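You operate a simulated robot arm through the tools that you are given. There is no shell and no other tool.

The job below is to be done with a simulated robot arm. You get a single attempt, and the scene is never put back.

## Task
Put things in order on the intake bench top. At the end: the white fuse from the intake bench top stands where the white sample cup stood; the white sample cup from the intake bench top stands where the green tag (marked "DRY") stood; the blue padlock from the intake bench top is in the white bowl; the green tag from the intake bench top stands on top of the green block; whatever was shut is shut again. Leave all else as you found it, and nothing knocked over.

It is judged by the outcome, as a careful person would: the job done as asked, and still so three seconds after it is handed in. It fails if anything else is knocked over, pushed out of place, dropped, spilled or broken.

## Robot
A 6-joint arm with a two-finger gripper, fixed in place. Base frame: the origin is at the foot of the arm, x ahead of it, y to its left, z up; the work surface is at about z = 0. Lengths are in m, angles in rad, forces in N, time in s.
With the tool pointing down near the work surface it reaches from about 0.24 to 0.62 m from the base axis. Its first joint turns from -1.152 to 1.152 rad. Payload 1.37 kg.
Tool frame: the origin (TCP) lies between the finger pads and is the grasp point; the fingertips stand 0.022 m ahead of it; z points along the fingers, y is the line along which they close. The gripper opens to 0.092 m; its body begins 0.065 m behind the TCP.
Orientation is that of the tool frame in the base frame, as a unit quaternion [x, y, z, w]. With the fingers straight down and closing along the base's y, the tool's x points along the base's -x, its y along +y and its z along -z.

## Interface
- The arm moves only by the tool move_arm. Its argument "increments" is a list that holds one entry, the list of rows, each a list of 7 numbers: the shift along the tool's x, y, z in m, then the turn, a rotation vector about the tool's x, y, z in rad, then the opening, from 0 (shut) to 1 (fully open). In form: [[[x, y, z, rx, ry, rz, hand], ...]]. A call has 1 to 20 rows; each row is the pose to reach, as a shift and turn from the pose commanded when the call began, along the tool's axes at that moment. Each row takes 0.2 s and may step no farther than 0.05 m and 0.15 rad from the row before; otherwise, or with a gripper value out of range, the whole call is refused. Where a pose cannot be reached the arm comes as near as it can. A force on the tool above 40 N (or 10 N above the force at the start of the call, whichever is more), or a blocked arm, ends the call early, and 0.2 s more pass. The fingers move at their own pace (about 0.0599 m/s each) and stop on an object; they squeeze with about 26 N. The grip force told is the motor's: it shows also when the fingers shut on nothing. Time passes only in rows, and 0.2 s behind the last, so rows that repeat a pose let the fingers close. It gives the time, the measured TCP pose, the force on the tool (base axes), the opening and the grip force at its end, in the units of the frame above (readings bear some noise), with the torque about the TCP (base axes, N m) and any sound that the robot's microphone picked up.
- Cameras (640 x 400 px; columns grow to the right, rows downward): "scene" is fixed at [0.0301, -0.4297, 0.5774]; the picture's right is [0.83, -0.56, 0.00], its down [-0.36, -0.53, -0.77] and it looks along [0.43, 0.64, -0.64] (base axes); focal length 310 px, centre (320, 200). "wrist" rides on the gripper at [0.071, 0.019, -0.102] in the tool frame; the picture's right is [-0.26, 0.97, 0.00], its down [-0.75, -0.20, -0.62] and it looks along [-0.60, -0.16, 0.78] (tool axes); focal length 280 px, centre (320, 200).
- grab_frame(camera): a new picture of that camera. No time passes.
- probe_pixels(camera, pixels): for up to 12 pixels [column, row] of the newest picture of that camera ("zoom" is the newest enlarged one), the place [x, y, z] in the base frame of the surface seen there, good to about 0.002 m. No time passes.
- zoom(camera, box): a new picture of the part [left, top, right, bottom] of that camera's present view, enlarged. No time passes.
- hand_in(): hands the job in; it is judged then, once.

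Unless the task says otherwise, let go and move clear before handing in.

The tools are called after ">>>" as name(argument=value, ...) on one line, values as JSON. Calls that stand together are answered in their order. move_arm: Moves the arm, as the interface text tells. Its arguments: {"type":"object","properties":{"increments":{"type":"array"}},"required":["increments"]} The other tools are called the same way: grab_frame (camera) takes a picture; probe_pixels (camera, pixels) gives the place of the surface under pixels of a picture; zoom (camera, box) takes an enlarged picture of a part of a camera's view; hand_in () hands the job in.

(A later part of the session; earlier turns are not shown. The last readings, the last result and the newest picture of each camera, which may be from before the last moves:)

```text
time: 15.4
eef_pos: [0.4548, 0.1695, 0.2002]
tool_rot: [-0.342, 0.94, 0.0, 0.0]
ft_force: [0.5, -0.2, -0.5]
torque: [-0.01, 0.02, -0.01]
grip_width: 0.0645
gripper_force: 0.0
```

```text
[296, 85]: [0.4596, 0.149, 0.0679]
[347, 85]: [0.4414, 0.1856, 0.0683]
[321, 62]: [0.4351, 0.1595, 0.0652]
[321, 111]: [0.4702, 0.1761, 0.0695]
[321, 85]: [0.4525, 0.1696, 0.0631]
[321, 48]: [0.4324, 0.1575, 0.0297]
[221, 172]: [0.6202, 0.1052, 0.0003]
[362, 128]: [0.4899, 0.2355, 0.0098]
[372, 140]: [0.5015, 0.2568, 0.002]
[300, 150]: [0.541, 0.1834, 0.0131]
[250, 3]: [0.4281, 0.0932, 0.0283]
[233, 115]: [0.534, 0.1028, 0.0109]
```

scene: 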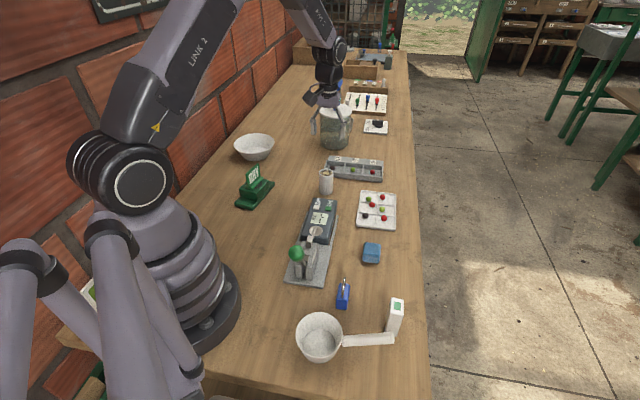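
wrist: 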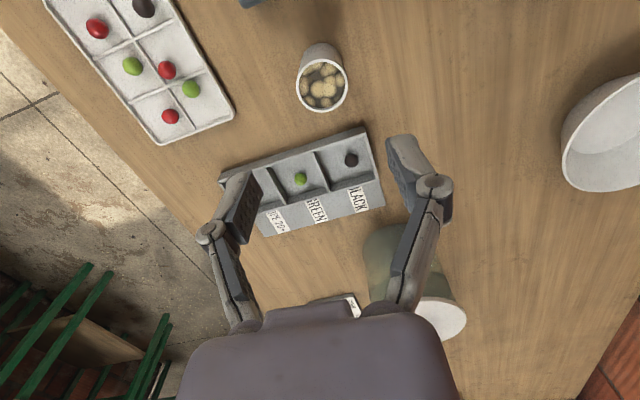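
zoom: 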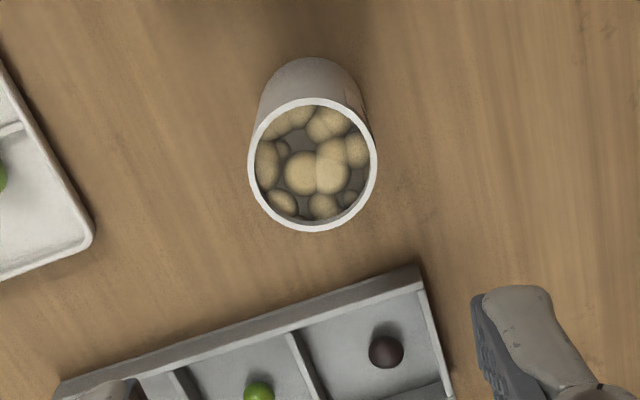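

The cup's centre comes out at about (0.4535,0.168), diameter 0.041 m, and the finger line runs parallel to the tray edge with plenty of clearance. I'll descend to z≈0.040 around the cup.

>>> move_arm(increments=[[[0.0015, 0.0006, 0.025, 0, 0, 0, 0.7], [0.0015, 0.0006, 0.055, 0, 0, 0, 0.7], [0.0015, 0.0006, 0.085, 0, 0, 0, 0.7], [0.0015, 0.0006, 0.11, 0, 0, 0, 0.7], [0.0015, 0.0006, 0.13, 0, 0, 0, 0.7], [0.0015, 0.0006, 0.147, 0, 0, 0, 0.7], [0.0015, 0.0006, 0.158, 0, 0, 0, 0.7], [0.0015, 0.0006, 0.16, 0, 0, 0, 0.7]]])

>>> grab_frame(camera="wrist")

>>> zoom(camera="scene", box=[280, 130, 370, 210])

```text
time: 17.2
eef_pos: [0.4536, 0.1684, 0.0398]
tool_rot: [-0.342, 0.94, -0.001, 0.0]
ft_force: [-0.2, 0.9, 0.1]
torque: [0.03, 0.01, 0.03]
grip_width: 0.0649
gripper_force: 0.0
```

```text
taken
```

wrist: 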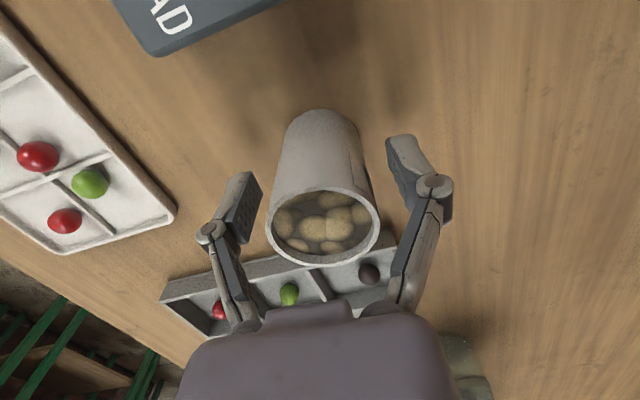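

```text
5.00 times, centred on (325, 170) of scene
```

zoom: 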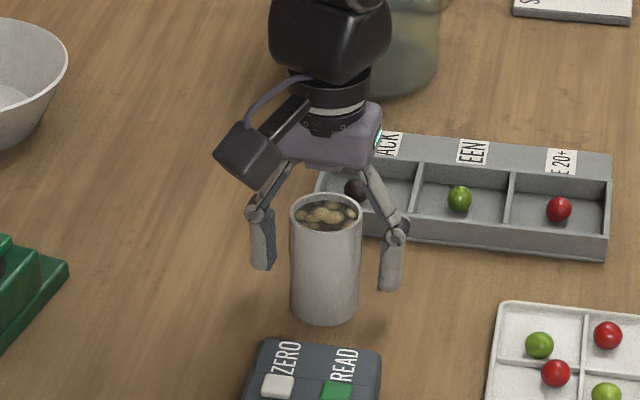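

The cup is centred between the fingers to within about 2–3 mm (rim centre at wrist (324,226)). I'll shift 2 mm back along the tool's x and close on it gently.

>>> move_arm(increments=[[[0.002, 0, 0, 0, 0, 0, 0.65], [0.002, 0, 0, 0, 0, 0, 0.58], [0.002, 0, 0, 0, 0, 0, 0.5], [0.002, 0, 0, 0, 0, 0, 0.44], [0.002, 0, 0, 0, 0, 0, 0.38], [0.002, 0, 0, 0, 0, 0, 0.3], [0.002, 0, 0, 0, 0, 0, 0.3]]])

>>> grab_frame(camera="wrist")

```text
time: 18.8
eef_pos: [0.4512, 0.1688, 0.0391]
tool_rot: [-0.342, 0.94, 0.0, 0.0]
ft_force: [-1.0, -0.2, 3.1]
torque: [0.0, 0.04, 0.02]
grip_width: 0.0407
gripper_force: 25.9
```

```text
taken
```

wrist: 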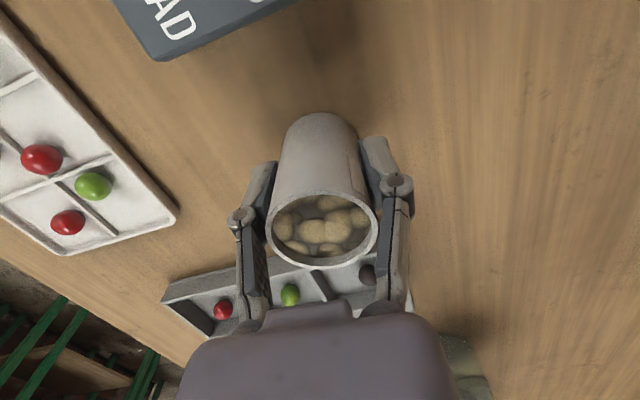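

The cup is held at 0.0407 m with steady grip. I'll lift it slowly and smoothly by 0.06 m, keeping it level.

>>> move_arm(increments=[[[0, 0, -0.001, 0, 0, 0, 0.3], [0, 0, -0.0062, 0, 0, 0, 0.3], [0, 0, -0.0165, 0, 0, 0, 0.3], [0, 0, -0.03, 0, 0, 0, 0.3], [0, 0, -0.0435, 0, 0, 0, 0.3], [0, 0, -0.0538, 0, 0, 0, 0.3], [0, 0, -0.059, 0, 0, 0, 0.3], [0, 0, -0.06, 0, 0, 0, 0.3], [0, 0, -0.06, 0, 0, 0, 0.3]]])

>>> zoom(camera="scene", box=[280, 110, 370, 210])

>>> grab_frame(camera="wrist")

```text
time: 20.8
eef_pos: [0.4526, 0.1684, 0.0995]
tool_rot: [-0.341, 0.94, 0.001, 0.0]
ft_force: [0.3, -0.3, -1.0]
torque: [-0.02, 0.01, -0.03]
grip_width: 0.041
gripper_force: 25.7
```

```text
4.00 times, centred on (325, 160) of scene
```

zoom: 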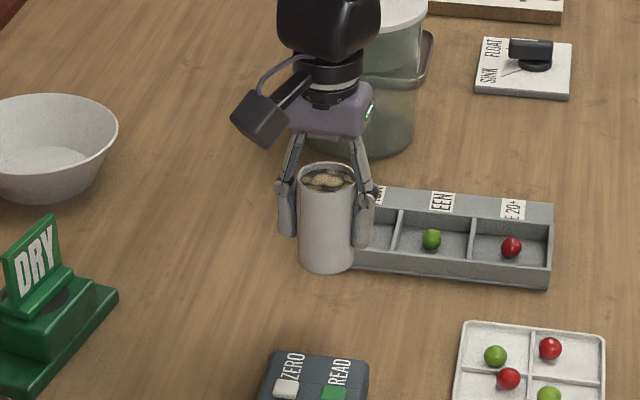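

```text
taken
```

wrist: 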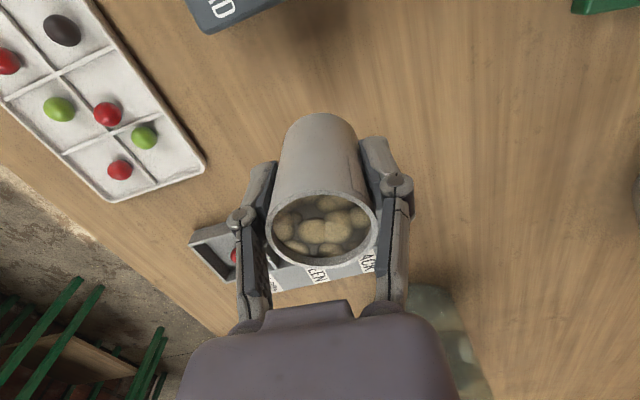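

The cup is level and clear of the tray. I'll carry it smoothly to above the tag's old place at (0.481,0.337).

>>> move_arm(increments=[[[-0.0004, 0.0004, 0, 0, 0, 0, 0.3], [-0.0031, 0.0026, 0, 0, 0, 0, 0.3], [-0.0091, 0.0077, 0, 0, 0, 0, 0.3], [-0.019, 0.0161, 0, 0, 0, 0, 0.3], [-0.0324, 0.0274, 0, 0, 0, 0, 0.3], [-0.0483, 0.041, 0, 0, 0, 0, 0.3], [-0.0657, 0.0557, 0, 0, 0, 0, 0.3], [-0.0831, 0.0704, 0, 0, 0, 0, 0.3], [-0.099, 0.084, 0, 0, 0, 0, 0.3], [-0.1124, 0.0953, 0, 0, 0, 0, 0.3], [-0.1223, 0.1037, 0, 0, 0, 0, 0.3], [-0.1283, 0.1088, 0, 0, 0, 0, 0.3], [-0.131, 0.111, 0, 0, 0, 0, 0.3], [-0.1314, 0.1114, 0, 0, 0, 0, 0.3], [-0.1314, 0.1114, 0, 0, 0, 0, 0.3]]])

>>> zoom(camera="scene", box=[260, 90, 360, 190])

>>> grab_frame(camera="wrist")

```text
time: 24.0
eef_pos: [0.4807, 0.3366, 0.0996]
tool_rot: [-0.343, 0.939, 0.001, 0.0]
ft_force: [-0.3, -0.1, -0.7]
torque: [-0.01, 0.01, 0.01]
grip_width: 0.0407
gripper_force: 26.0
```

```text
4.00 times, centred on (310, 140) of scene
```

zoom: 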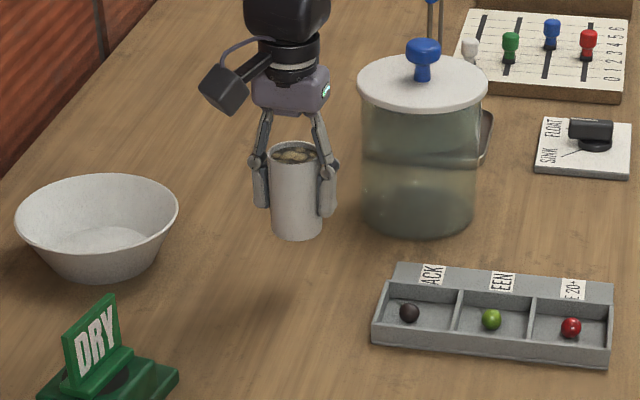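

```text
taken
```

wrist: 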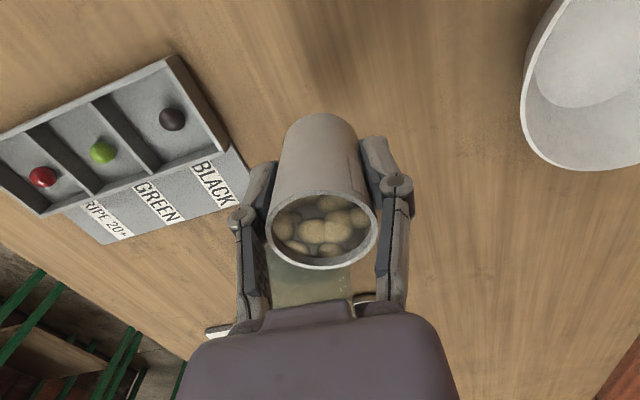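

The TCP is at (0.4807,0.3366), over the tag's old spot. I'll lower smoothly until the bottom is about 2 mm above the bench.

>>> move_arm(increments=[[[0, 0, 0.0009, 0, 0, 0, 0.3], [0, 0, 0.006, 0, 0, 0, 0.3], [0, 0, 0.016, 0, 0, 0, 0.3], [0, 0, 0.029, 0, 0, 0, 0.3], [0, 0, 0.042, 0, 0, 0, 0.3], [0, 0, 0.052, 0, 0, 0, 0.3], [0, 0, 0.057, 0, 0, 0, 0.3], [0, 0, 0.058, 0, 0, 0, 0.3], [0, 0, 0.059, 0, 0, 0, 0.3], [0, 0, 0.059, 0, 0, 0, 0.3]]])

```text
time: 26.2
eef_pos: [0.4805, 0.3382, 0.0408]
tool_rot: [-0.342, 0.94, 0.0, -0.001]
ft_force: [-0.6, 1.5, -1.0]
torque: [-0.04, -0.04, 0.0]
grip_width: 0.0407
gripper_force: 25.8
```

>>> move_arm(increments=[[[0, 0, 0.0005, 0, 0, 0, 0.3], [0, 0, 0.001, 0, 0, 0, 0.3], [0, 0, 0.001, 0, 0, 0, 0.3]]])

>>> zoom(camera="scene", box=[275, 120, 335, 180])

```text
time: 27.0
eef_pos: [0.4803, 0.3369, 0.0407]
tool_rot: [-0.342, 0.94, 0.0, 0.0]
ft_force: [0.4, -0.4, 1.0]
torque: [-0.04, 0.02, 0.0]
grip_width: 0.0406
gripper_force: 26.6
```

```text
6.67 times, centred on (305, 150) of scene
```

zoom: 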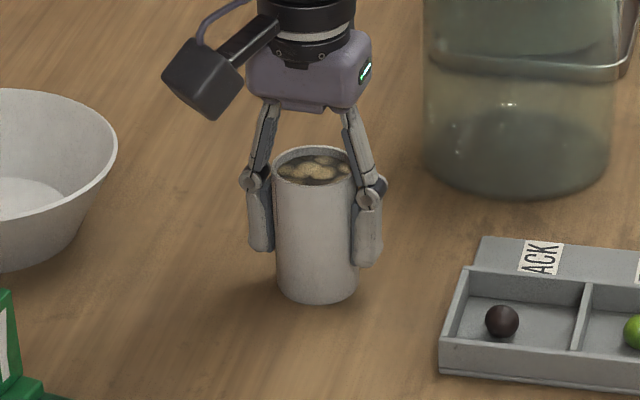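

Force is still about 1 N, so the cup is barely touching. I'll go down another millimetre to be sure it is seated.

>>> move_arm(increments=[[[0, 0, 0.0005, 0, 0, 0, 0.3], [0, 0, 0.001, 0, 0, 0, 0.3], [0, 0, 0.001, 0, 0, 0, 0.3]]])

```text
time: 27.8
eef_pos: [0.4814, 0.3379, 0.0402]
tool_rot: [-0.342, 0.94, 0.0, 0.001]
ft_force: [-5.8, -3.8, 16.5]
torque: [-0.14, 0.2, 0.04]
grip_width: 0.041
gripper_force: 25.8
```

Contact force reached about 16 N, so the cup is on the bench. I'll ease up just under a millimetre and open the fingers slowly.

>>> move_arm(increments=[[[0, 0, -0.0007, 0, 0, 0, 0.35], [0, 0, -0.0007, 0, 0, 0, 0.46], [0, 0, -0.0007, 0, 0, 0, 0.52], [0, 0, -0.0007, 0, 0, 0, 0.6], [0, 0, -0.0007, 0, 0, 0, 0.7], [0, 0, -0.0007, 0, 0, 0, 0.75], [0, 0, -0.0007, 0, 0, 0, 0.75]]])

>>> grab_frame(camera="wrist")

>>> zoom(camera="scene", box=[275, 120, 335, 180])

```text
time: 29.4
eef_pos: [0.4811, 0.3372, 0.0395]
tool_rot: [-0.342, 0.94, 0.0, 0.0]
ft_force: [-0.7, -0.2, 0.2]
torque: [-0.03, 0.03, 0.0]
grip_width: 0.0692
gripper_force: 0.0
```

```text
taken
```

wrist: 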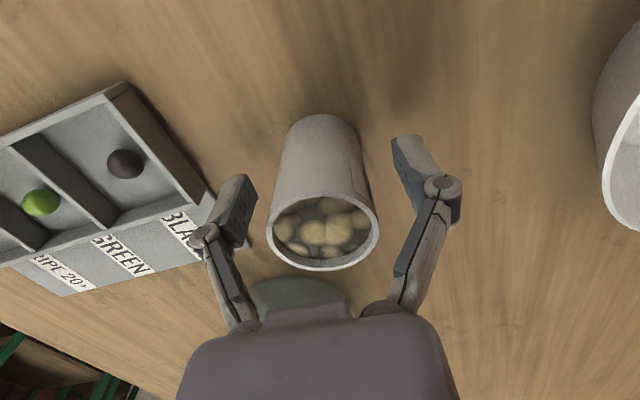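

```text
6.67 times, centred on (305, 150) of scene
```

zoom: 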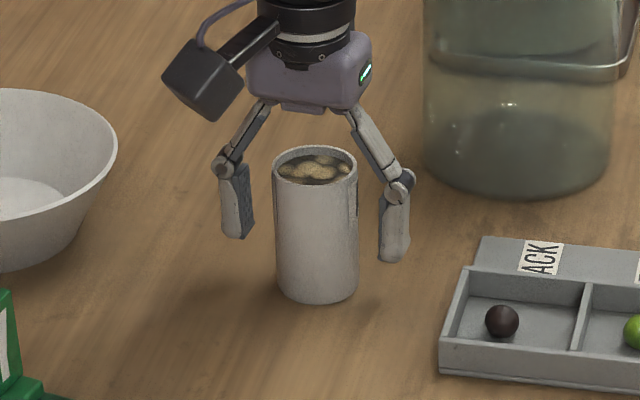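

The cup stands upright and free on the tag's old place. I'll rise straight up, then swing at z≈0.23 over to hover above the fuse at (0.313,-0.256).

>>> move_arm(increments=[[[0, 0, -0.015, 0, 0, 0, 0.75], [0, 0, -0.045, 0, 0, 0, 0.75], [0, 0, -0.09, 0, 0, 0, 0.75], [0, 0, -0.135, 0, 0, 0, 0.75], [0, 0, -0.18, 0, 0, 0, 0.75], [0.0166, -0.0112, -0.19, 0, 0, -0.005, 0.7], [0.0455, -0.0309, -0.19, 0, 0, -0.01, 0.6], [0.0836, -0.0568, -0.19, 0, 0, -0.02, 0.5], [0.1217, -0.0826, -0.19, 0, 0, -0.025, 0.5], [0.1598, -0.1085, -0.19, 0, 0, -0.03, 0.5], [0.1979, -0.1343, -0.19, 0, 0, -0.04, 0.5], [0.236, -0.1602, -0.19, 0, 0, -0.045, 0.5], [0.274, -0.186, -0.19, 0, 0, -0.05, 0.5], [0.3121, -0.2119, -0.19, 0, 0, -0.06, 0.5], [0.3502, -0.2377, -0.19, 0, 0, -0.065, 0.5], [0.3883, -0.2636, -0.19, 0, 0, -0.07, 0.5], [0.4264, -0.2894, -0.19, 0, 0, -0.08, 0.5], [0.4645, -0.3153, -0.19, 0, 0, -0.087, 0.5], [0.4934, -0.335, -0.19, 0, 0, -0.087, 0.5], [0.51, -0.3462, -0.19, 0, 0, -0.087, 0.5]]])

>>> grab_frame(camera="wrist")

>>> grab_frame(camera="scene")

```text
time: 33.6
eef_pos: [0.3133, -0.2561, 0.2285]
tool_rot: [-0.383, 0.924, 0.001, -0.001]
ft_force: [-0.5, 0.5, 0.1]
torque: [0.03, 0.0, 0.0]
grip_width: 0.0459
gripper_force: 0.0
```

```text
taken
```

wrist: 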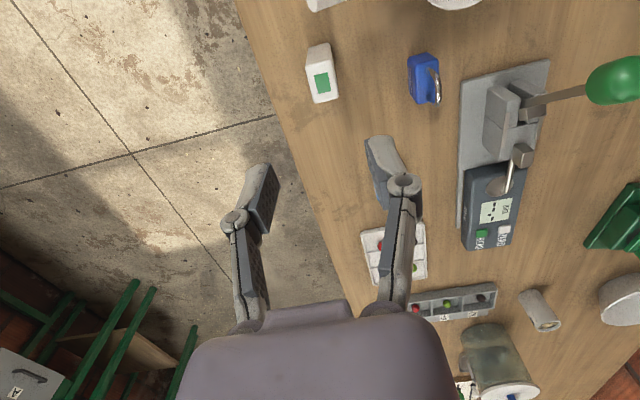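

```text
taken
```

scene: 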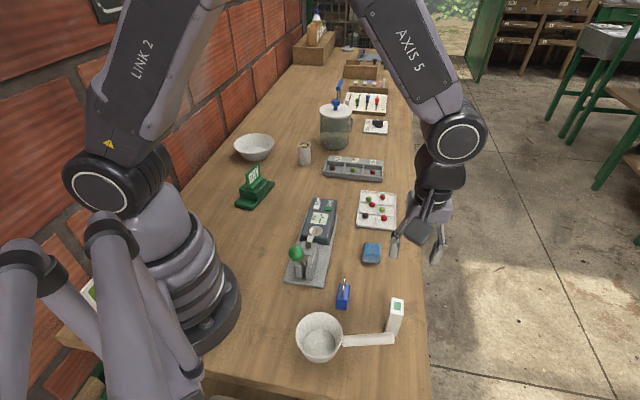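

The fuse's top with its green patch is at wrist (322,82), and the dipper handle shows just at (325,3). I'll enlarge and probe the fuse's top corners and the handle tip.

>>> zoom(camera="wrist", box=[270, 0, 400, 130])

>>> probe_pixels(camera="wrist", pixels=[[310, 68], [333, 65], [315, 101], [337, 96], [322, 82], [308, 50], [329, 46], [312, 5], [340, 2], [325, 8]])

```text
3.08 times, centred on (335, 65) of wrist
```

zoom: 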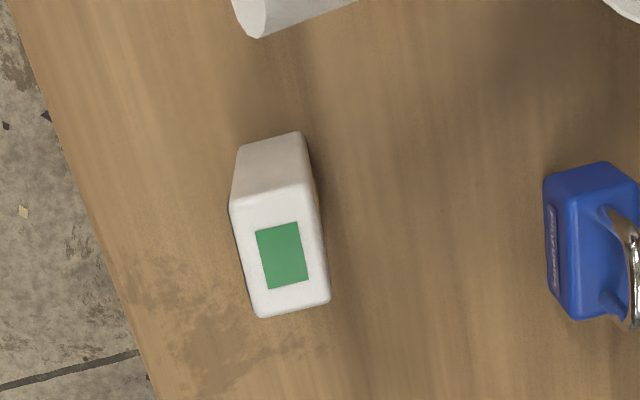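

```text
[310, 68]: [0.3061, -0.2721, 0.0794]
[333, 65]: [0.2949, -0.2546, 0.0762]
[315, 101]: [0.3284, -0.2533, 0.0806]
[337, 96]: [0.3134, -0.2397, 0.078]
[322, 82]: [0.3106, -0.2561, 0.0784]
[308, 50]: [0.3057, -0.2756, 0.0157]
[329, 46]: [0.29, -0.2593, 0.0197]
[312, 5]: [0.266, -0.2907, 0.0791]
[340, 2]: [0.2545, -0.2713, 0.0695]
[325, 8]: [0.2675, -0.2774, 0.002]
```

The fuse's centre is about (0.3117,-0.2555) with its long side at about 42–43°, and the handle tip is 0.056 m away, off the finger line. I'll adjust slightly and descend to z≈0.050 with the fingers either side of the narrow faces.

>>> move_arm(increments=[[[0.0002, 0.0005, 0.03, 0, 0, 0.02, 0.5], [0.0004, 0.001, 0.065, 0, 0, 0.045, 0.5], [0.0004, 0.001, 0.1, 0, 0, 0.045, 0.5], [0.0004, 0.001, 0.13, 0, 0, 0.045, 0.5], [0.0004, 0.001, 0.152, 0, 0, 0.045, 0.5], [0.0004, 0.001, 0.168, 0, 0, 0.045, 0.5], [0.0004, 0.001, 0.178, 0, 0, 0.045, 0.5], [0.0004, 0.001, 0.1797, 0, 0, 0.045, 0.5], [0.0004, 0.001, 0.1797, 0, 0, 0.045, 0.5]]])

>>> grab_frame(camera="wrist")

>>> zoom(camera="scene", box=[340, 250, 450, 360])

```text
time: 35.6
eef_pos: [0.3117, -0.2567, 0.0491]
tool_rot: [-0.362, 0.932, 0.0, -0.001]
ft_force: [-0.9, 0.4, -0.7]
torque: [0.01, 0.02, 0.01]
grip_width: 0.046
gripper_force: 0.0
```

```text
taken
```

wrist: 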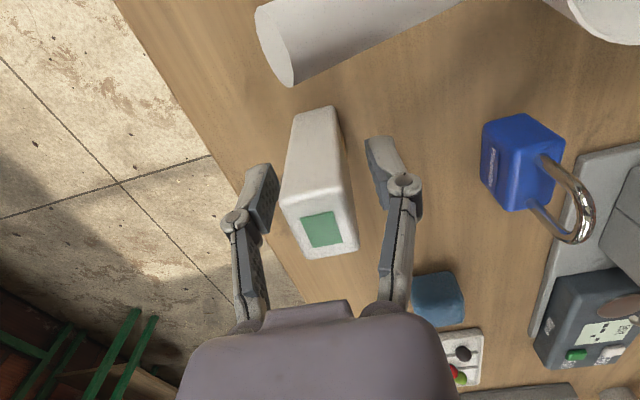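

```text
3.64 times, centred on (395, 305) of scene
```

zoom: 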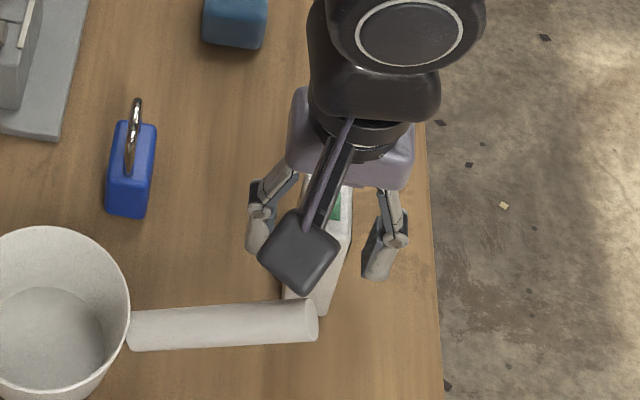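

The fuse sits squarely between the fingers (wrist columns 283–357) and the camera clears the handle. I'll close on it.

>>> move_arm(increments=[[[0, 0, 0, 0, 0, 0, 0.4], [0, 0, 0, 0, 0, 0, 0.3], [0, 0, 0, 0, 0, 0, 0.2], [0, 0, 0, 0, 0, 0, 0.1], [0, 0, 0, 0, 0, 0, 0.1], [0, 0, 0, 0, 0, 0, 0.1]]])

>>> grab_frame(camera="wrist")

```text
time: 37.0
eef_pos: [0.3115, -0.2551, 0.05]
tool_rot: [-0.361, 0.932, 0.0, 0.0]
ft_force: [-0.1, 0.3, 1.4]
torque: [0.0, 0.0, 0.02]
grip_width: 0.023
gripper_force: 26.0
```

```text
taken
```

wrist: 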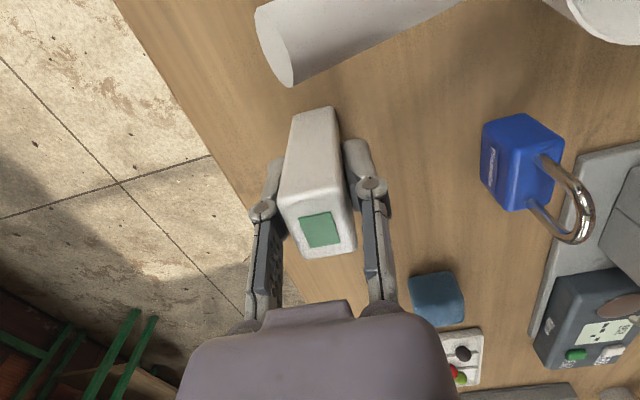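

The fuse is held at 0.023 m. I'll lift it straight up by 0.15 m, clear of the handle and everything else.

>>> move_arm(increments=[[[0, 0, -0.003, 0, 0, 0, 0.1], [0, 0, -0.015, 0, 0, 0, 0.1], [0, 0, -0.035, 0, 0, 0, 0.1], [0, 0, -0.06, 0, 0, 0, 0.1], [0, 0, -0.085, 0, 0, 0, 0.1], [0, 0, -0.11, 0, 0, 0, 0.1], [0, 0, -0.135, 0, 0, 0, 0.1], [0, 0, -0.147, 0, 0, 0, 0.1], [0, 0, -0.15, 0, 0, 0, 0.1]]])

>>> grab_frame(camera="scene")

>>> grab_frame(camera="wrist")

```text
time: 39.0
eef_pos: [0.311, -0.2552, 0.1995]
tool_rot: [-0.362, 0.932, 0.0, 0.0]
ft_force: [0.2, 0.6, -0.4]
torque: [0.0, -0.03, -0.01]
grip_width: 0.0231
gripper_force: 26.3
```

```text
taken
```

scene: 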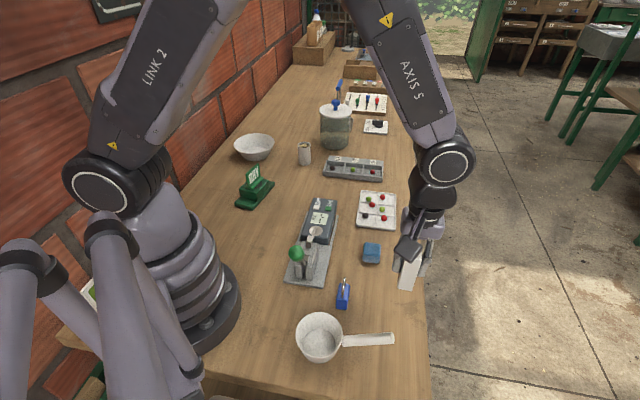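

```text
taken
```

wrist: 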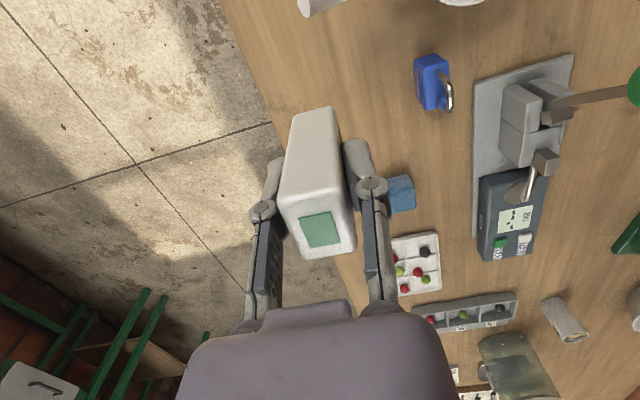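

The fuse is upright in the grip and nothing else moved (padlock, dipper handle unchanged). I'll carry it smoothly to above the cup's old place at (0.4525,0.168).

>>> move_arm(increments=[[[-0.0006, 0.0003, 0, 0, 0, 0, 0.1], [-0.0045, 0.0025, 0, 0, 0, 0, 0.1], [-0.0138, 0.0077, 0, 0, 0, 0, 0.1], [-0.0298, 0.0166, 0, 0, 0, 0, 0.1], [-0.0526, 0.0294, 0, 0, 0, 0, 0.1], [-0.0818, 0.0457, 0, 0, 0, 0, 0.1], [-0.1163, 0.065, 0, 0, 0, 0, 0.1], [-0.1546, 0.0864, 0, 0, 0, 0, 0.1], [-0.1949, 0.1089, 0, 0, 0, 0, 0.1], [-0.2352, 0.1314, 0, 0, 0, 0, 0.1], [-0.2735, 0.1528, 0, 0, 0, 0, 0.1], [-0.308, 0.1721, 0, 0, 0, 0, 0.1], [-0.3372, 0.1884, 0, 0, 0, 0, 0.1], [-0.36, 0.2012, 0, 0, 0, 0, 0.1], [-0.376, 0.2101, 0, 0, 0, 0, 0.1], [-0.3853, 0.2153, 0, 0, 0, 0, 0.1], [-0.3892, 0.2174, 0, 0, 0, 0, 0.1], [-0.3898, 0.2178, 0, 0, 0, 0, 0.1], [-0.3898, 0.2178, 0, 0, 0, 0, 0.1]]])

>>> grab_frame(camera="wrist")

>>> zoom(camera="scene", box=[270, 90, 380, 200])

```text
time: 43.0
eef_pos: [0.4533, 0.17, 0.1999]
tool_rot: [-0.362, 0.932, 0.0, 0.0]
ft_force: [-0.1, -0.6, -0.5]
torque: [0.02, -0.02, -0.04]
grip_width: 0.0233
gripper_force: 26.2
```

```text
taken
```

wrist: 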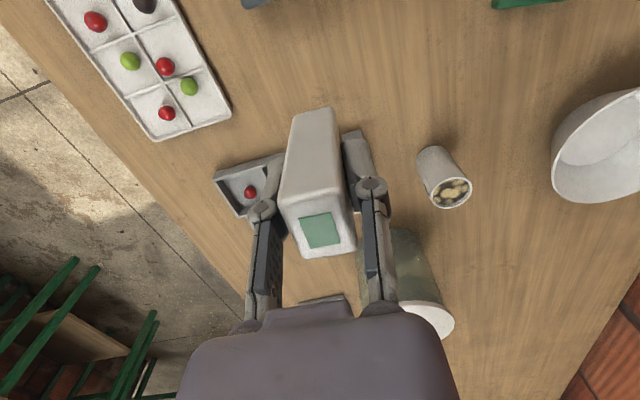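

```text
3.64 times, centred on (325, 145) of scene
```

zoom: 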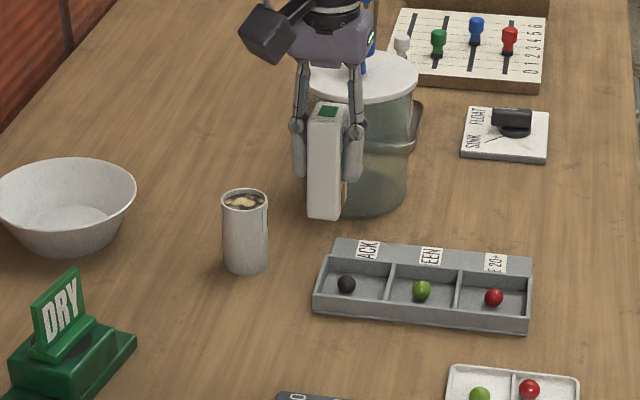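

The fuse hangs upright over the cup's old place with clear space around. I'll lower it to about 1 mm above the bench.

>>> move_arm(increments=[[[0, 0, 0.004, 0, 0, 0, 0.1], [0, 0, 0.018, 0, 0, 0, 0.1], [0, 0, 0.04, 0, 0, 0, 0.1], [0, 0, 0.065, 0, 0, 0, 0.1], [0, 0, 0.09, 0, 0, 0, 0.1], [0, 0, 0.112, 0, 0, 0, 0.1], [0, 0, 0.13, 0, 0, 0, 0.1], [0, 0, 0.142, 0, 0, 0, 0.1], [0, 0, 0.147, 0, 0, 0, 0.1], [0, 0, 0.1485, 0, 0, 0, 0.1], [0, 0, 0.149, 0, 0, 0, 0.1], [0, 0, 0.149, 0, 0, 0, 0.1]]])

>>> zoom(camera="scene", box=[290, 130, 360, 200])

```text
time: 45.6
eef_pos: [0.4523, 0.1696, 0.0508]
tool_rot: [-0.361, 0.932, 0.0, 0.001]
ft_force: [-1.1, 0.4, -0.9]
torque: [0.0, 0.03, 0.0]
grip_width: 0.0229
gripper_force: 25.9
```

```text
5.71 times, centred on (325, 165) of scene
```

zoom: 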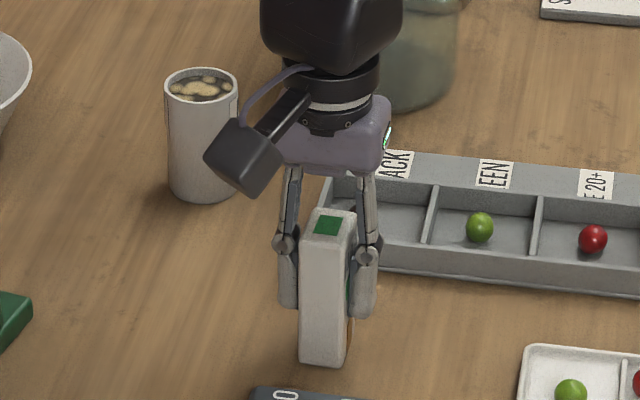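

The fuse is just above the bench and clear of its neighbours. I'll step down a millimetre at a time until contact.

>>> move_arm(increments=[[[0, 0, 0.0005, 0, 0, 0, 0.1], [0, 0, 0.001, 0, 0, 0, 0.1], [0, 0, 0.0015, 0, 0, 0, 0.1], [0, 0, 0.0015, 0, 0, 0, 0.1]]])

```text
time: 46.6
eef_pos: [0.4532, 0.169, 0.0503]
tool_rot: [-0.362, 0.932, 0.0, 0.0]
ft_force: [-5.6, -1.8, 14.2]
torque: [-0.14, 0.21, 0.02]
grip_width: 0.0233
gripper_force: 26.5
```

Contact at about 14 N. I'll ease up slightly and open slowly.

>>> move_arm(increments=[[[0, 0, -0.0007, 0, 0, 0, 0.15], [0, 0, -0.0007, 0, 0, 0, 0.25], [0, 0, -0.0007, 0, 0, 0, 0.3], [0, 0, -0.0007, 0, 0, 0, 0.38], [0, 0, -0.0007, 0, 0, 0, 0.46], [0, 0, -0.0007, 0, 0, 0, 0.52], [0, 0, -0.0007, 0, 0, 0, 0.55], [0, 0, -0.0007, 0, 0, 0, 0.55]]])

>>> grab_frame(camera="wrist")

>>> zoom(camera="scene", box=[290, 130, 360, 200])

```text
time: 48.4
eef_pos: [0.4526, 0.1681, 0.0502]
tool_rot: [-0.361, 0.932, -0.001, 0.0]
ft_force: [0.0, -0.6, -0.6]
torque: [0.01, -0.01, 0.02]
grip_width: 0.0508
gripper_force: 0.0
```

```text
taken
```

wrist: 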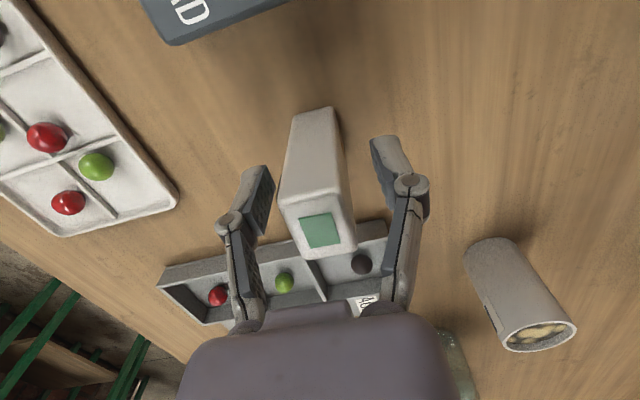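

```text
5.71 times, centred on (325, 165) of scene
```

zoom: 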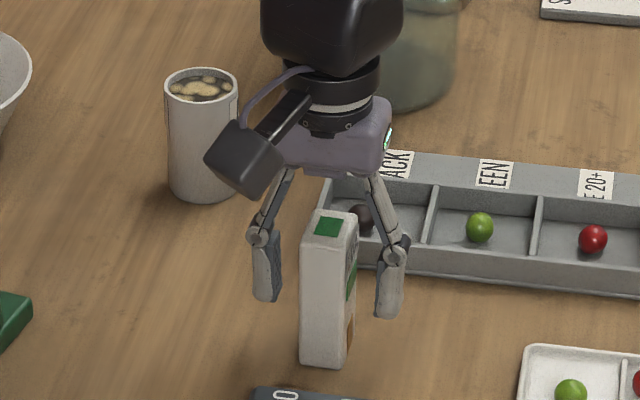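

The fuse stands upright and free where the cup was. I'll rise straight up and then move at z≈0.23 to hover above the padlock.

>>> move_arm(increments=[[[0, 0, -0.01, 0, 0, 0, 0.55], [0, 0, -0.04, 0, 0, 0, 0.55], [0, 0, -0.085, 0, 0, 0, 0.55], [0, 0, -0.13, 0, 0, 0, 0.55], [0, 0, -0.175, 0, 0, 0, 0.55], [0.0095, -0.0032, -0.18, 0, 0, 0, 0.55], [0.0285, -0.0095, -0.18, 0, 0, 0, 0.55], [0.0569, -0.0189, -0.18, 0, 0, -0.01, 0.55], [0.0868, -0.0288, -0.18, 0, 0, -0.02, 0.55], [0.1166, -0.0388, -0.18, 0, 0, -0.03, 0.55], [0.1465, -0.0487, -0.18, 0, 0, -0.04, 0.55], [0.1763, -0.0586, -0.18, 0, 0, -0.05, 0.55], [0.2061, -0.0685, -0.18, 0, 0, -0.06, 0.55], [0.236, -0.0784, -0.18, 0, 0, -0.06, 0.55], [0.2658, -0.0883, -0.18, 0, 0, -0.06, 0.55], [0.2957, -0.0983, -0.18, 0, 0, -0.06, 0.55], [0.3241, -0.1077, -0.18, 0, 0, -0.06, 0.55], [0.3431, -0.114, -0.18, 0, 0, -0.06, 0.55], [0.3526, -0.1172, -0.18, 0, 0, -0.06, 0.55], [0.3526, -0.1172, -0.18, 0, 0, -0.06, 0.55]]])

>>> grab_frame(camera="wrist")

>>> grab_frame(camera="scene")

```text
time: 52.6
eef_pos: [0.2714, -0.1547, 0.2294]
tool_rot: [-0.39, 0.921, 0.0, -0.001]
ft_force: [-0.3, -0.8, -0.7]
torque: [0.02, 0.0, 0.01]
grip_width: 0.0507
gripper_force: 0.1
```

```text
taken
```

wrist: 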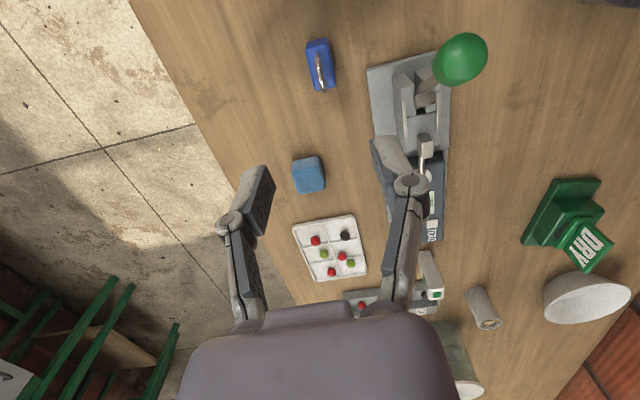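

```text
taken
```

scene: 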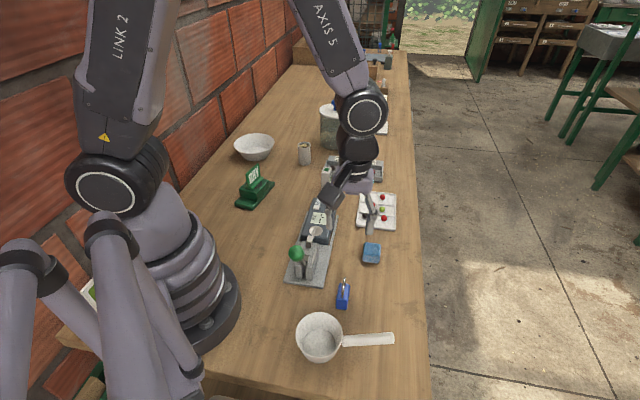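

The padlock is below at wrist (320,65) and the press's green knob is at (460,60). I'll probe both for the descent.

>>> zoom(camera="wrist", box=[270, 10, 370, 120])

>>> probe_pixels(camera="zoom", pixels=[[255, 115], [328, 100], [284, 258], [360, 245], [305, 180], [290, 145], [330, 255], [300, 110], [318, 255]])

>>> probe_pixels(camera="wrist", pixels=[[460, 60], [435, 60], [440, 80], [450, 75], [430, 100], [368, 70], [375, 130], [410, 60], [455, 40]])

```text
3.64 times, centred on (320, 65) of wrist
```

zoom: 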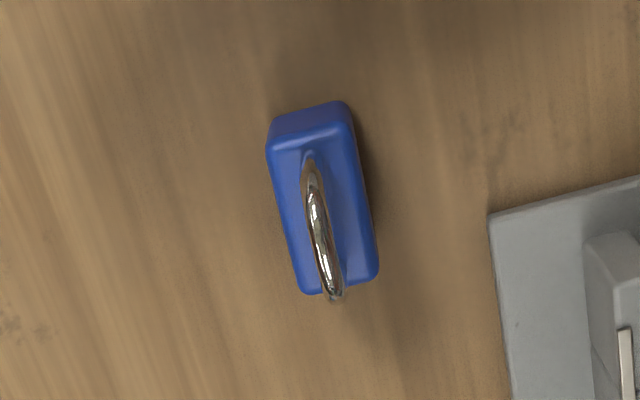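

```text
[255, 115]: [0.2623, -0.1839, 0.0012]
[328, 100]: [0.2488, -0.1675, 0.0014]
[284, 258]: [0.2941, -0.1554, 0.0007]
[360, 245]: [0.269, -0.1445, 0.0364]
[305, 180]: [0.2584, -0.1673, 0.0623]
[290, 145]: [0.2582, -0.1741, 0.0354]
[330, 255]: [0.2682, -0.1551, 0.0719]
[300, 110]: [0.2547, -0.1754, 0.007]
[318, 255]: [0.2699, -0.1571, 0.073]
```

```text
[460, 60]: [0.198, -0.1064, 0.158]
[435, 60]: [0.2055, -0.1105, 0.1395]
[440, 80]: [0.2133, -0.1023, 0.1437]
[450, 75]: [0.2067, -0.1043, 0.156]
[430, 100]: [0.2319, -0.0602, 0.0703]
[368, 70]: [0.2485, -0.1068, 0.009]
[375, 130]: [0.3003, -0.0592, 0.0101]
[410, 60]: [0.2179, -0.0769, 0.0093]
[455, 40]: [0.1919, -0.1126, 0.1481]
```

The knob's nearest surface is about 0.074 m from the grip axis, enough room for the palm. I'll probe the padlock's top face corners in this same zoom to centre on it.

>>> zoom(camera="wrist", box=[295, 30, 345, 100])

>>> probe_pixels(camera="zoom", pixels=[[320, 200]])

```text
5.71 times, centred on (320, 65) of wrist
```

zoom: 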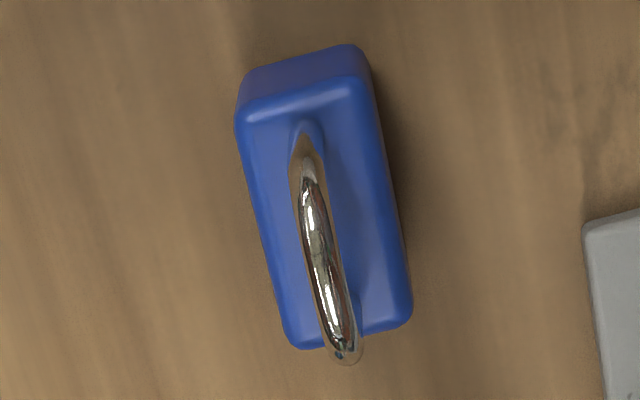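

```text
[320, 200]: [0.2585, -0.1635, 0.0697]
```

>>> probe_pixels(camera="zoom", pixels=[[245, 125], [362, 90], [292, 340], [403, 315], [268, 230], [385, 210], [305, 150], [340, 345], [312, 215], [330, 290]])

```text
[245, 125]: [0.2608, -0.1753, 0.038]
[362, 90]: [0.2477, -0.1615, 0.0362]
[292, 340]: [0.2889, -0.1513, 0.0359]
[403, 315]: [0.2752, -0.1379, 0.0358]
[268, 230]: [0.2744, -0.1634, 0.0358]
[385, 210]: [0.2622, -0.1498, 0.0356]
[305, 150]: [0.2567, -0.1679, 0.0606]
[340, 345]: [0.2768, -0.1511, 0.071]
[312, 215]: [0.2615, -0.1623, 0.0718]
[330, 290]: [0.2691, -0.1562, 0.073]
```

The padlock's body centre is about (0.270,-0.156), heading about 44°. I'll adjust and descend to z≈0.042, so the fingertips reach about 15 mm down its sides.

>>> move_arm(increments=[[[0.0006, 0.0005, 0.03, 0, 0, 0.015, 0.55], [0.0012, 0.0011, 0.065, 0, 0, 0.03, 0.55], [0.0012, 0.0011, 0.1, 0, 0, 0.03, 0.55], [0.0012, 0.0011, 0.13, 0, 0, 0.03, 0.55], [0.0012, 0.0011, 0.155, 0, 0, 0.03, 0.55], [0.0012, 0.0011, 0.173, 0, 0, 0.03, 0.55], [0.0012, 0.0011, 0.184, 0, 0, 0.03, 0.55], [0.0012, 0.0011, 0.188, 0, 0, 0.03, 0.55], [0.0012, 0.0011, 0.188, 0, 0, 0.03, 0.55]]])

>>> grab_frame(camera="wrist")

>>> zoom(camera="scene", box=[280, 220, 420, 350])

```text
time: 54.6
eef_pos: [0.2689, -0.1554, 0.0418]
tool_rot: [-0.375, 0.927, 0.0, -0.001]
ft_force: [0.1, 0.1, -0.7]
torque: [0.0, 0.04, 0.02]
grip_width: 0.0504
gripper_force: 0.1
```

```text
taken
```

wrist: 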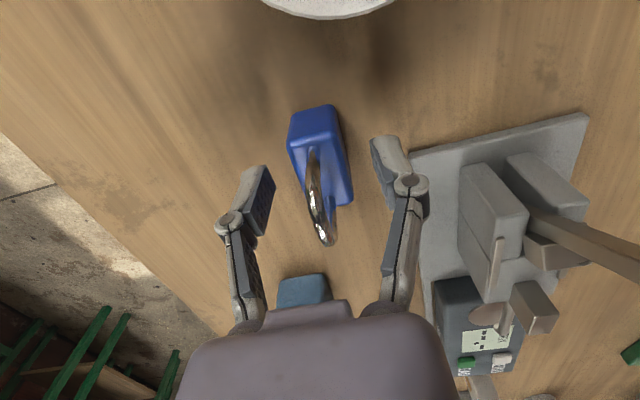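

```text
3.08 times, centred on (350, 285) of scene
```

zoom: 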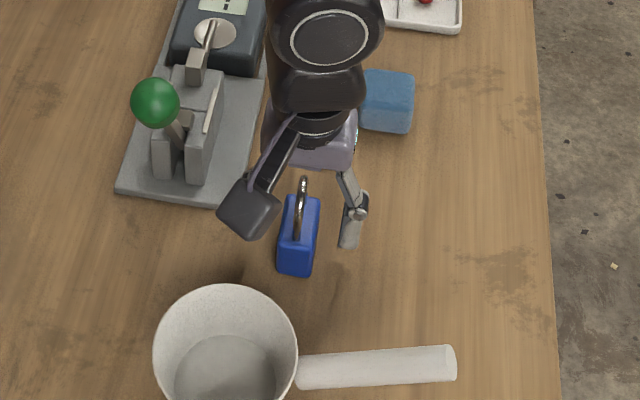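

The padlock is between the fingers (wrist (320,165)), with the shackle clear of the palm. I'll nudge 2 mm toward its centre and close.

>>> move_arm(increments=[[[0.002, 0, 0, 0, 0, 0, 0.45], [0.002, 0, 0, 0, 0, 0, 0.35], [0.002, 0, 0, 0, 0, 0, 0.25], [0.002, 0, 0, 0, 0, 0, 0.15], [0.002, 0, 0, 0, 0, 0, 0.05], [0.002, 0, 0, 0, 0, 0, 0.05], [0.002, 0, 0, 0, 0, 0, 0.05]]])

>>> grab_frame(camera="wrist")

```text
time: 56.2
eef_pos: [0.2682, -0.1583, 0.043]
tool_rot: [-0.375, 0.927, 0.0, -0.001]
ft_force: [-1.3, -0.3, 2.0]
torque: [-0.01, 0.01, -0.02]
grip_width: 0.0233
gripper_force: 25.7
```

```text
taken
```

wrist: 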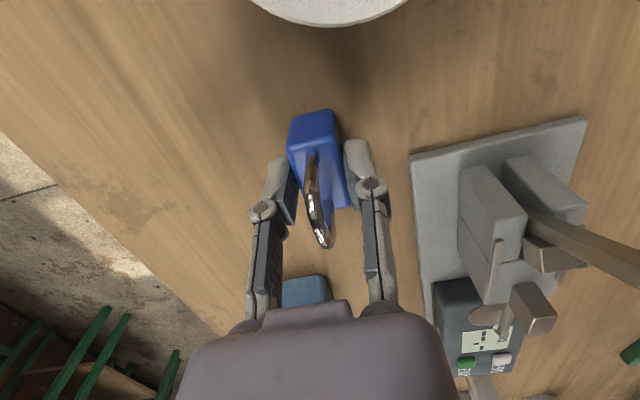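

The padlock is held at 0.0233 m. I'll lift it straight up by 0.19 m, and meanwhile measure the bowl's rim and floor.

>>> move_arm(increments=[[[0, 0, -0.005, 0, 0, 0, 0.05], [0, 0, -0.02, 0, 0, 0, 0.05], [0, 0, -0.045, 0, 0, 0, 0.05], [0, 0, -0.075, 0, 0, 0, 0.05], [0, 0, -0.105, 0, 0, 0, 0.05], [0, 0, -0.135, 0, 0, 0, 0.05], [0, 0, -0.165, 0, 0, 0, 0.05], [0, 0, -0.185, 0, 0, 0, 0.05], [0, 0, -0.19, 0, 0, 0, 0.05], [0, 0, -0.19, 0, 0, 0, 0.05]]])

>>> grab_frame(camera="wrist")

>>> grab_frame(camera="scene")

>>> zoom(camera="scene", box=[222, 125, 286, 165])

>>> probe_pixels(camera="zoom", pixels=[[122, 205], [150, 248], [200, 272], [300, 281], [400, 265], [480, 225], [520, 180], [440, 107], [340, 90], [230, 105], [160, 150], [345, 250]])

```text
time: 58.4
eef_pos: [0.2679, -0.1565, 0.2334]
tool_rot: [-0.375, 0.927, 0.0, 0.0]
ft_force: [-0.7, -0.1, -1.8]
torque: [-0.01, -0.01, -0.01]
grip_width: 0.0232
gripper_force: 26.4
```

```text
taken
```

wrist: 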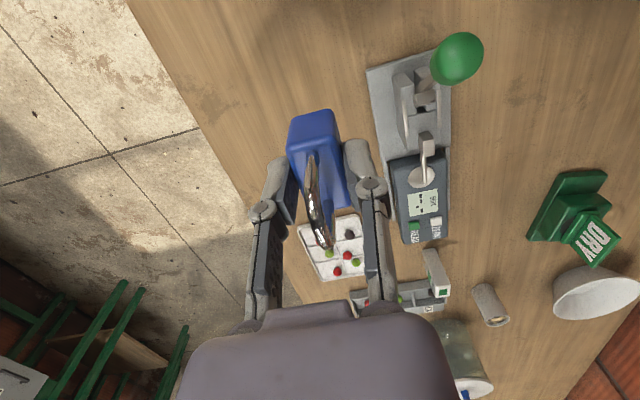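

```text
taken
```

scene: 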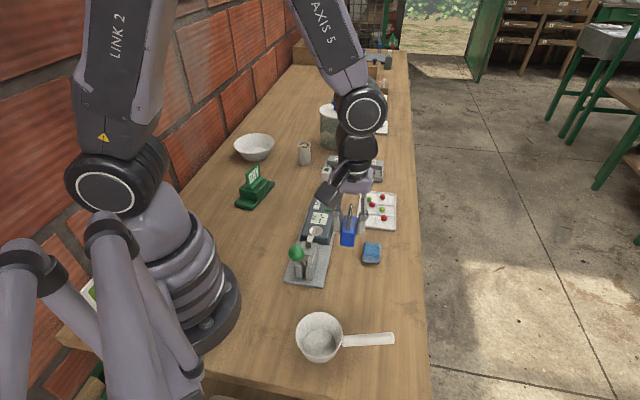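

```text
10.00 times, centred on (254, 145) of scene
```

zoom: 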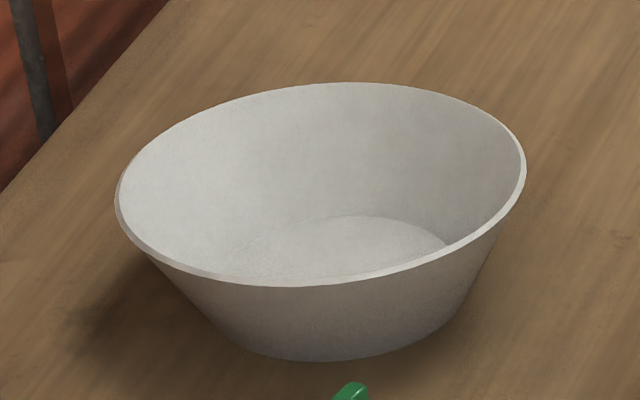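

```text
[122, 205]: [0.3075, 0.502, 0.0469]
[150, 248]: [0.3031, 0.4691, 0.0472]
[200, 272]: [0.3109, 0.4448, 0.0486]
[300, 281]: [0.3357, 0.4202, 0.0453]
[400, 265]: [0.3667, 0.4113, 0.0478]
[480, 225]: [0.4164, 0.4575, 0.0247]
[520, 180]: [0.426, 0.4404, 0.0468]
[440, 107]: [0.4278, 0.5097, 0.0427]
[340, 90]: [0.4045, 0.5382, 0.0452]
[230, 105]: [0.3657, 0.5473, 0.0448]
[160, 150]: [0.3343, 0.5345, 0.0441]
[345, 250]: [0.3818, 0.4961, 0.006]
```

The padlock hangs upright, and the bowl's rim circle is centred at about (0.3695,0.478) with radius 0.067 and floor z≈0.006. I'll check the wall's distance behind the bowl before carrying it there.

>>> probe_pixels(camera="scene", pixels=[[190, 110], [215, 140], [240, 90], [200, 60], [230, 110], [180, 170]])

```text
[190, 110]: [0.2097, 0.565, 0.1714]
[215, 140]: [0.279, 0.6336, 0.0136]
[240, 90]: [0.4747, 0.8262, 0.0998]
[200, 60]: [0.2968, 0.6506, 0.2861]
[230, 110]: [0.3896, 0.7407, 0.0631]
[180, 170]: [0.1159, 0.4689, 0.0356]
```

The wall is about 0.17 m beyond the bowl's place, so there is room for the arm. I'll carry the padlock smoothly over to above the bowl, sinking to z≈0.18 at the end.

>>> move_arm(increments=[[[-0.0064, 0.0048, 0, 0, 0, 0, 0.05], [-0.0208, 0.0157, 0, 0, 0, 0, 0.05], [-0.0431, 0.0326, 0, 0, 0, 0, 0.05], [-0.0757, 0.0571, 0, 0, 0, 0, 0.05], [-0.1083, 0.0817, 0, 0, 0, 0, 0.05], [-0.1408, 0.1063, 0, 0, 0, 0, 0.05], [-0.1733, 0.1309, 0, 0, 0, 0, 0.05], [-0.2059, 0.1555, 0, 0, 0, 0, 0.05], [-0.2385, 0.1801, 0, 0, 0, 0, 0.05], [-0.2711, 0.2047, 0, 0, 0, 0, 0.05], [-0.3036, 0.2292, 0, 0, 0, 0, 0.05], [-0.3361, 0.2538, 0, 0, 0, 0, 0.05], [-0.3687, 0.2784, 0.005, 0, 0, 0, 0.05], [-0.4013, 0.303, 0.014, 0, 0, 0, 0.05], [-0.4339, 0.3276, 0.024, 0, 0, 0, 0.05], [-0.4664, 0.3521, 0.034, 0, 0, 0, 0.05], [-0.4886, 0.3689, 0.043, 0, 0, 0, 0.05], [-0.503, 0.3798, 0.049, 0, 0, 0, 0.05], [-0.5094, 0.3846, 0.052, 0, 0, 0, 0.05], [-0.5094, 0.3846, 0.052, 0, 0, 0, 0.05]]])

>>> grab_frame(camera="wrist")

>>> grab_frame(camera="scene")

```text
time: 62.6
eef_pos: [0.366, 0.4745, 0.181]
tool_rot: [-0.376, 0.927, 0.001, 0.0]
ft_force: [-0.7, -0.8, -1.8]
torque: [-0.02, 0.02, 0.0]
grip_width: 0.0236
gripper_force: 26.0
```

```text
taken
```

wrist: 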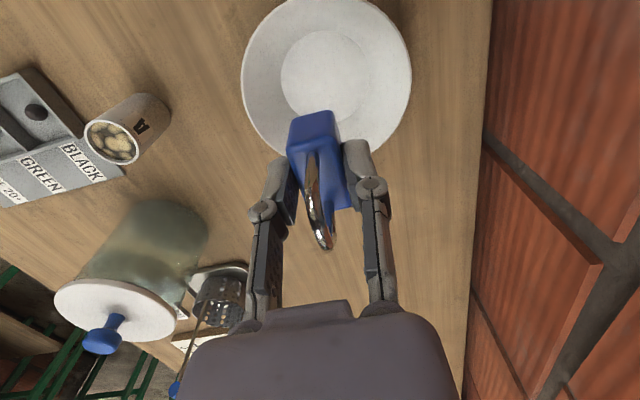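

```text
taken
```

scene: 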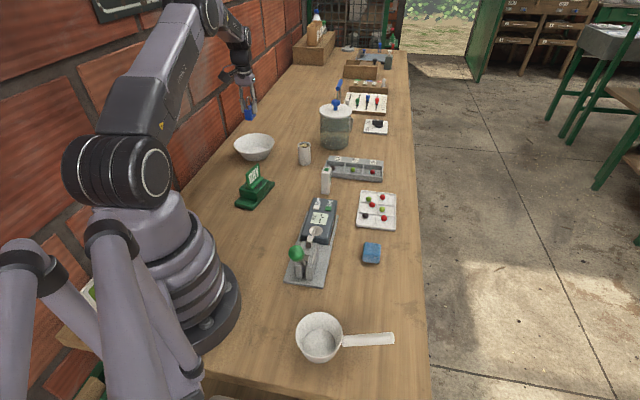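

The padlock hangs above the bowl, whose floor shows at wrist (328,73). I'll probe rim and floor points from here to fix the lowering spot.

>>> probe_pixels(camera="wrist", pixels=[[245, 72], [408, 72], [326, 3], [262, 125], [390, 125], [328, 60], [284, 72], [372, 72], [328, 34], [270, 25], [385, 25]])

>>> zoom(camera="scene", box=[210, 60, 310, 170])

```text
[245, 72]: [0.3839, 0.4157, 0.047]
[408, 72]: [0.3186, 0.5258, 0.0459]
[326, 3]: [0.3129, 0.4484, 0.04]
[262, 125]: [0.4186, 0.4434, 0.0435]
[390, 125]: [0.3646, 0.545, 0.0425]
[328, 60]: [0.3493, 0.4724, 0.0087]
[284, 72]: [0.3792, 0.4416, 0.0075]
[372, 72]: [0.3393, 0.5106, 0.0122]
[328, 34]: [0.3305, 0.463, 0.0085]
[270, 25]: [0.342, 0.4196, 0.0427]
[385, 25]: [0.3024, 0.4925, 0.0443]
```

```text
3.64 times, centred on (260, 115) of scene
```

zoom: 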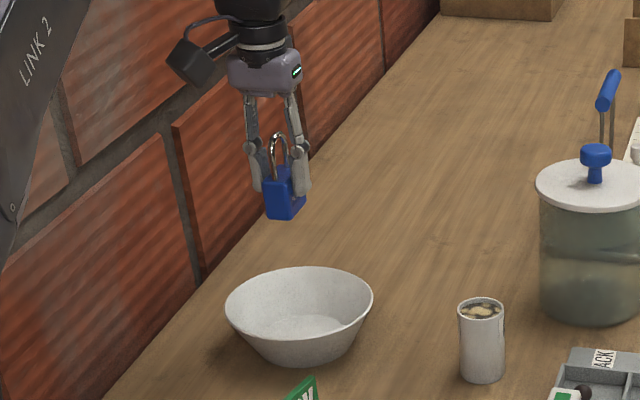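

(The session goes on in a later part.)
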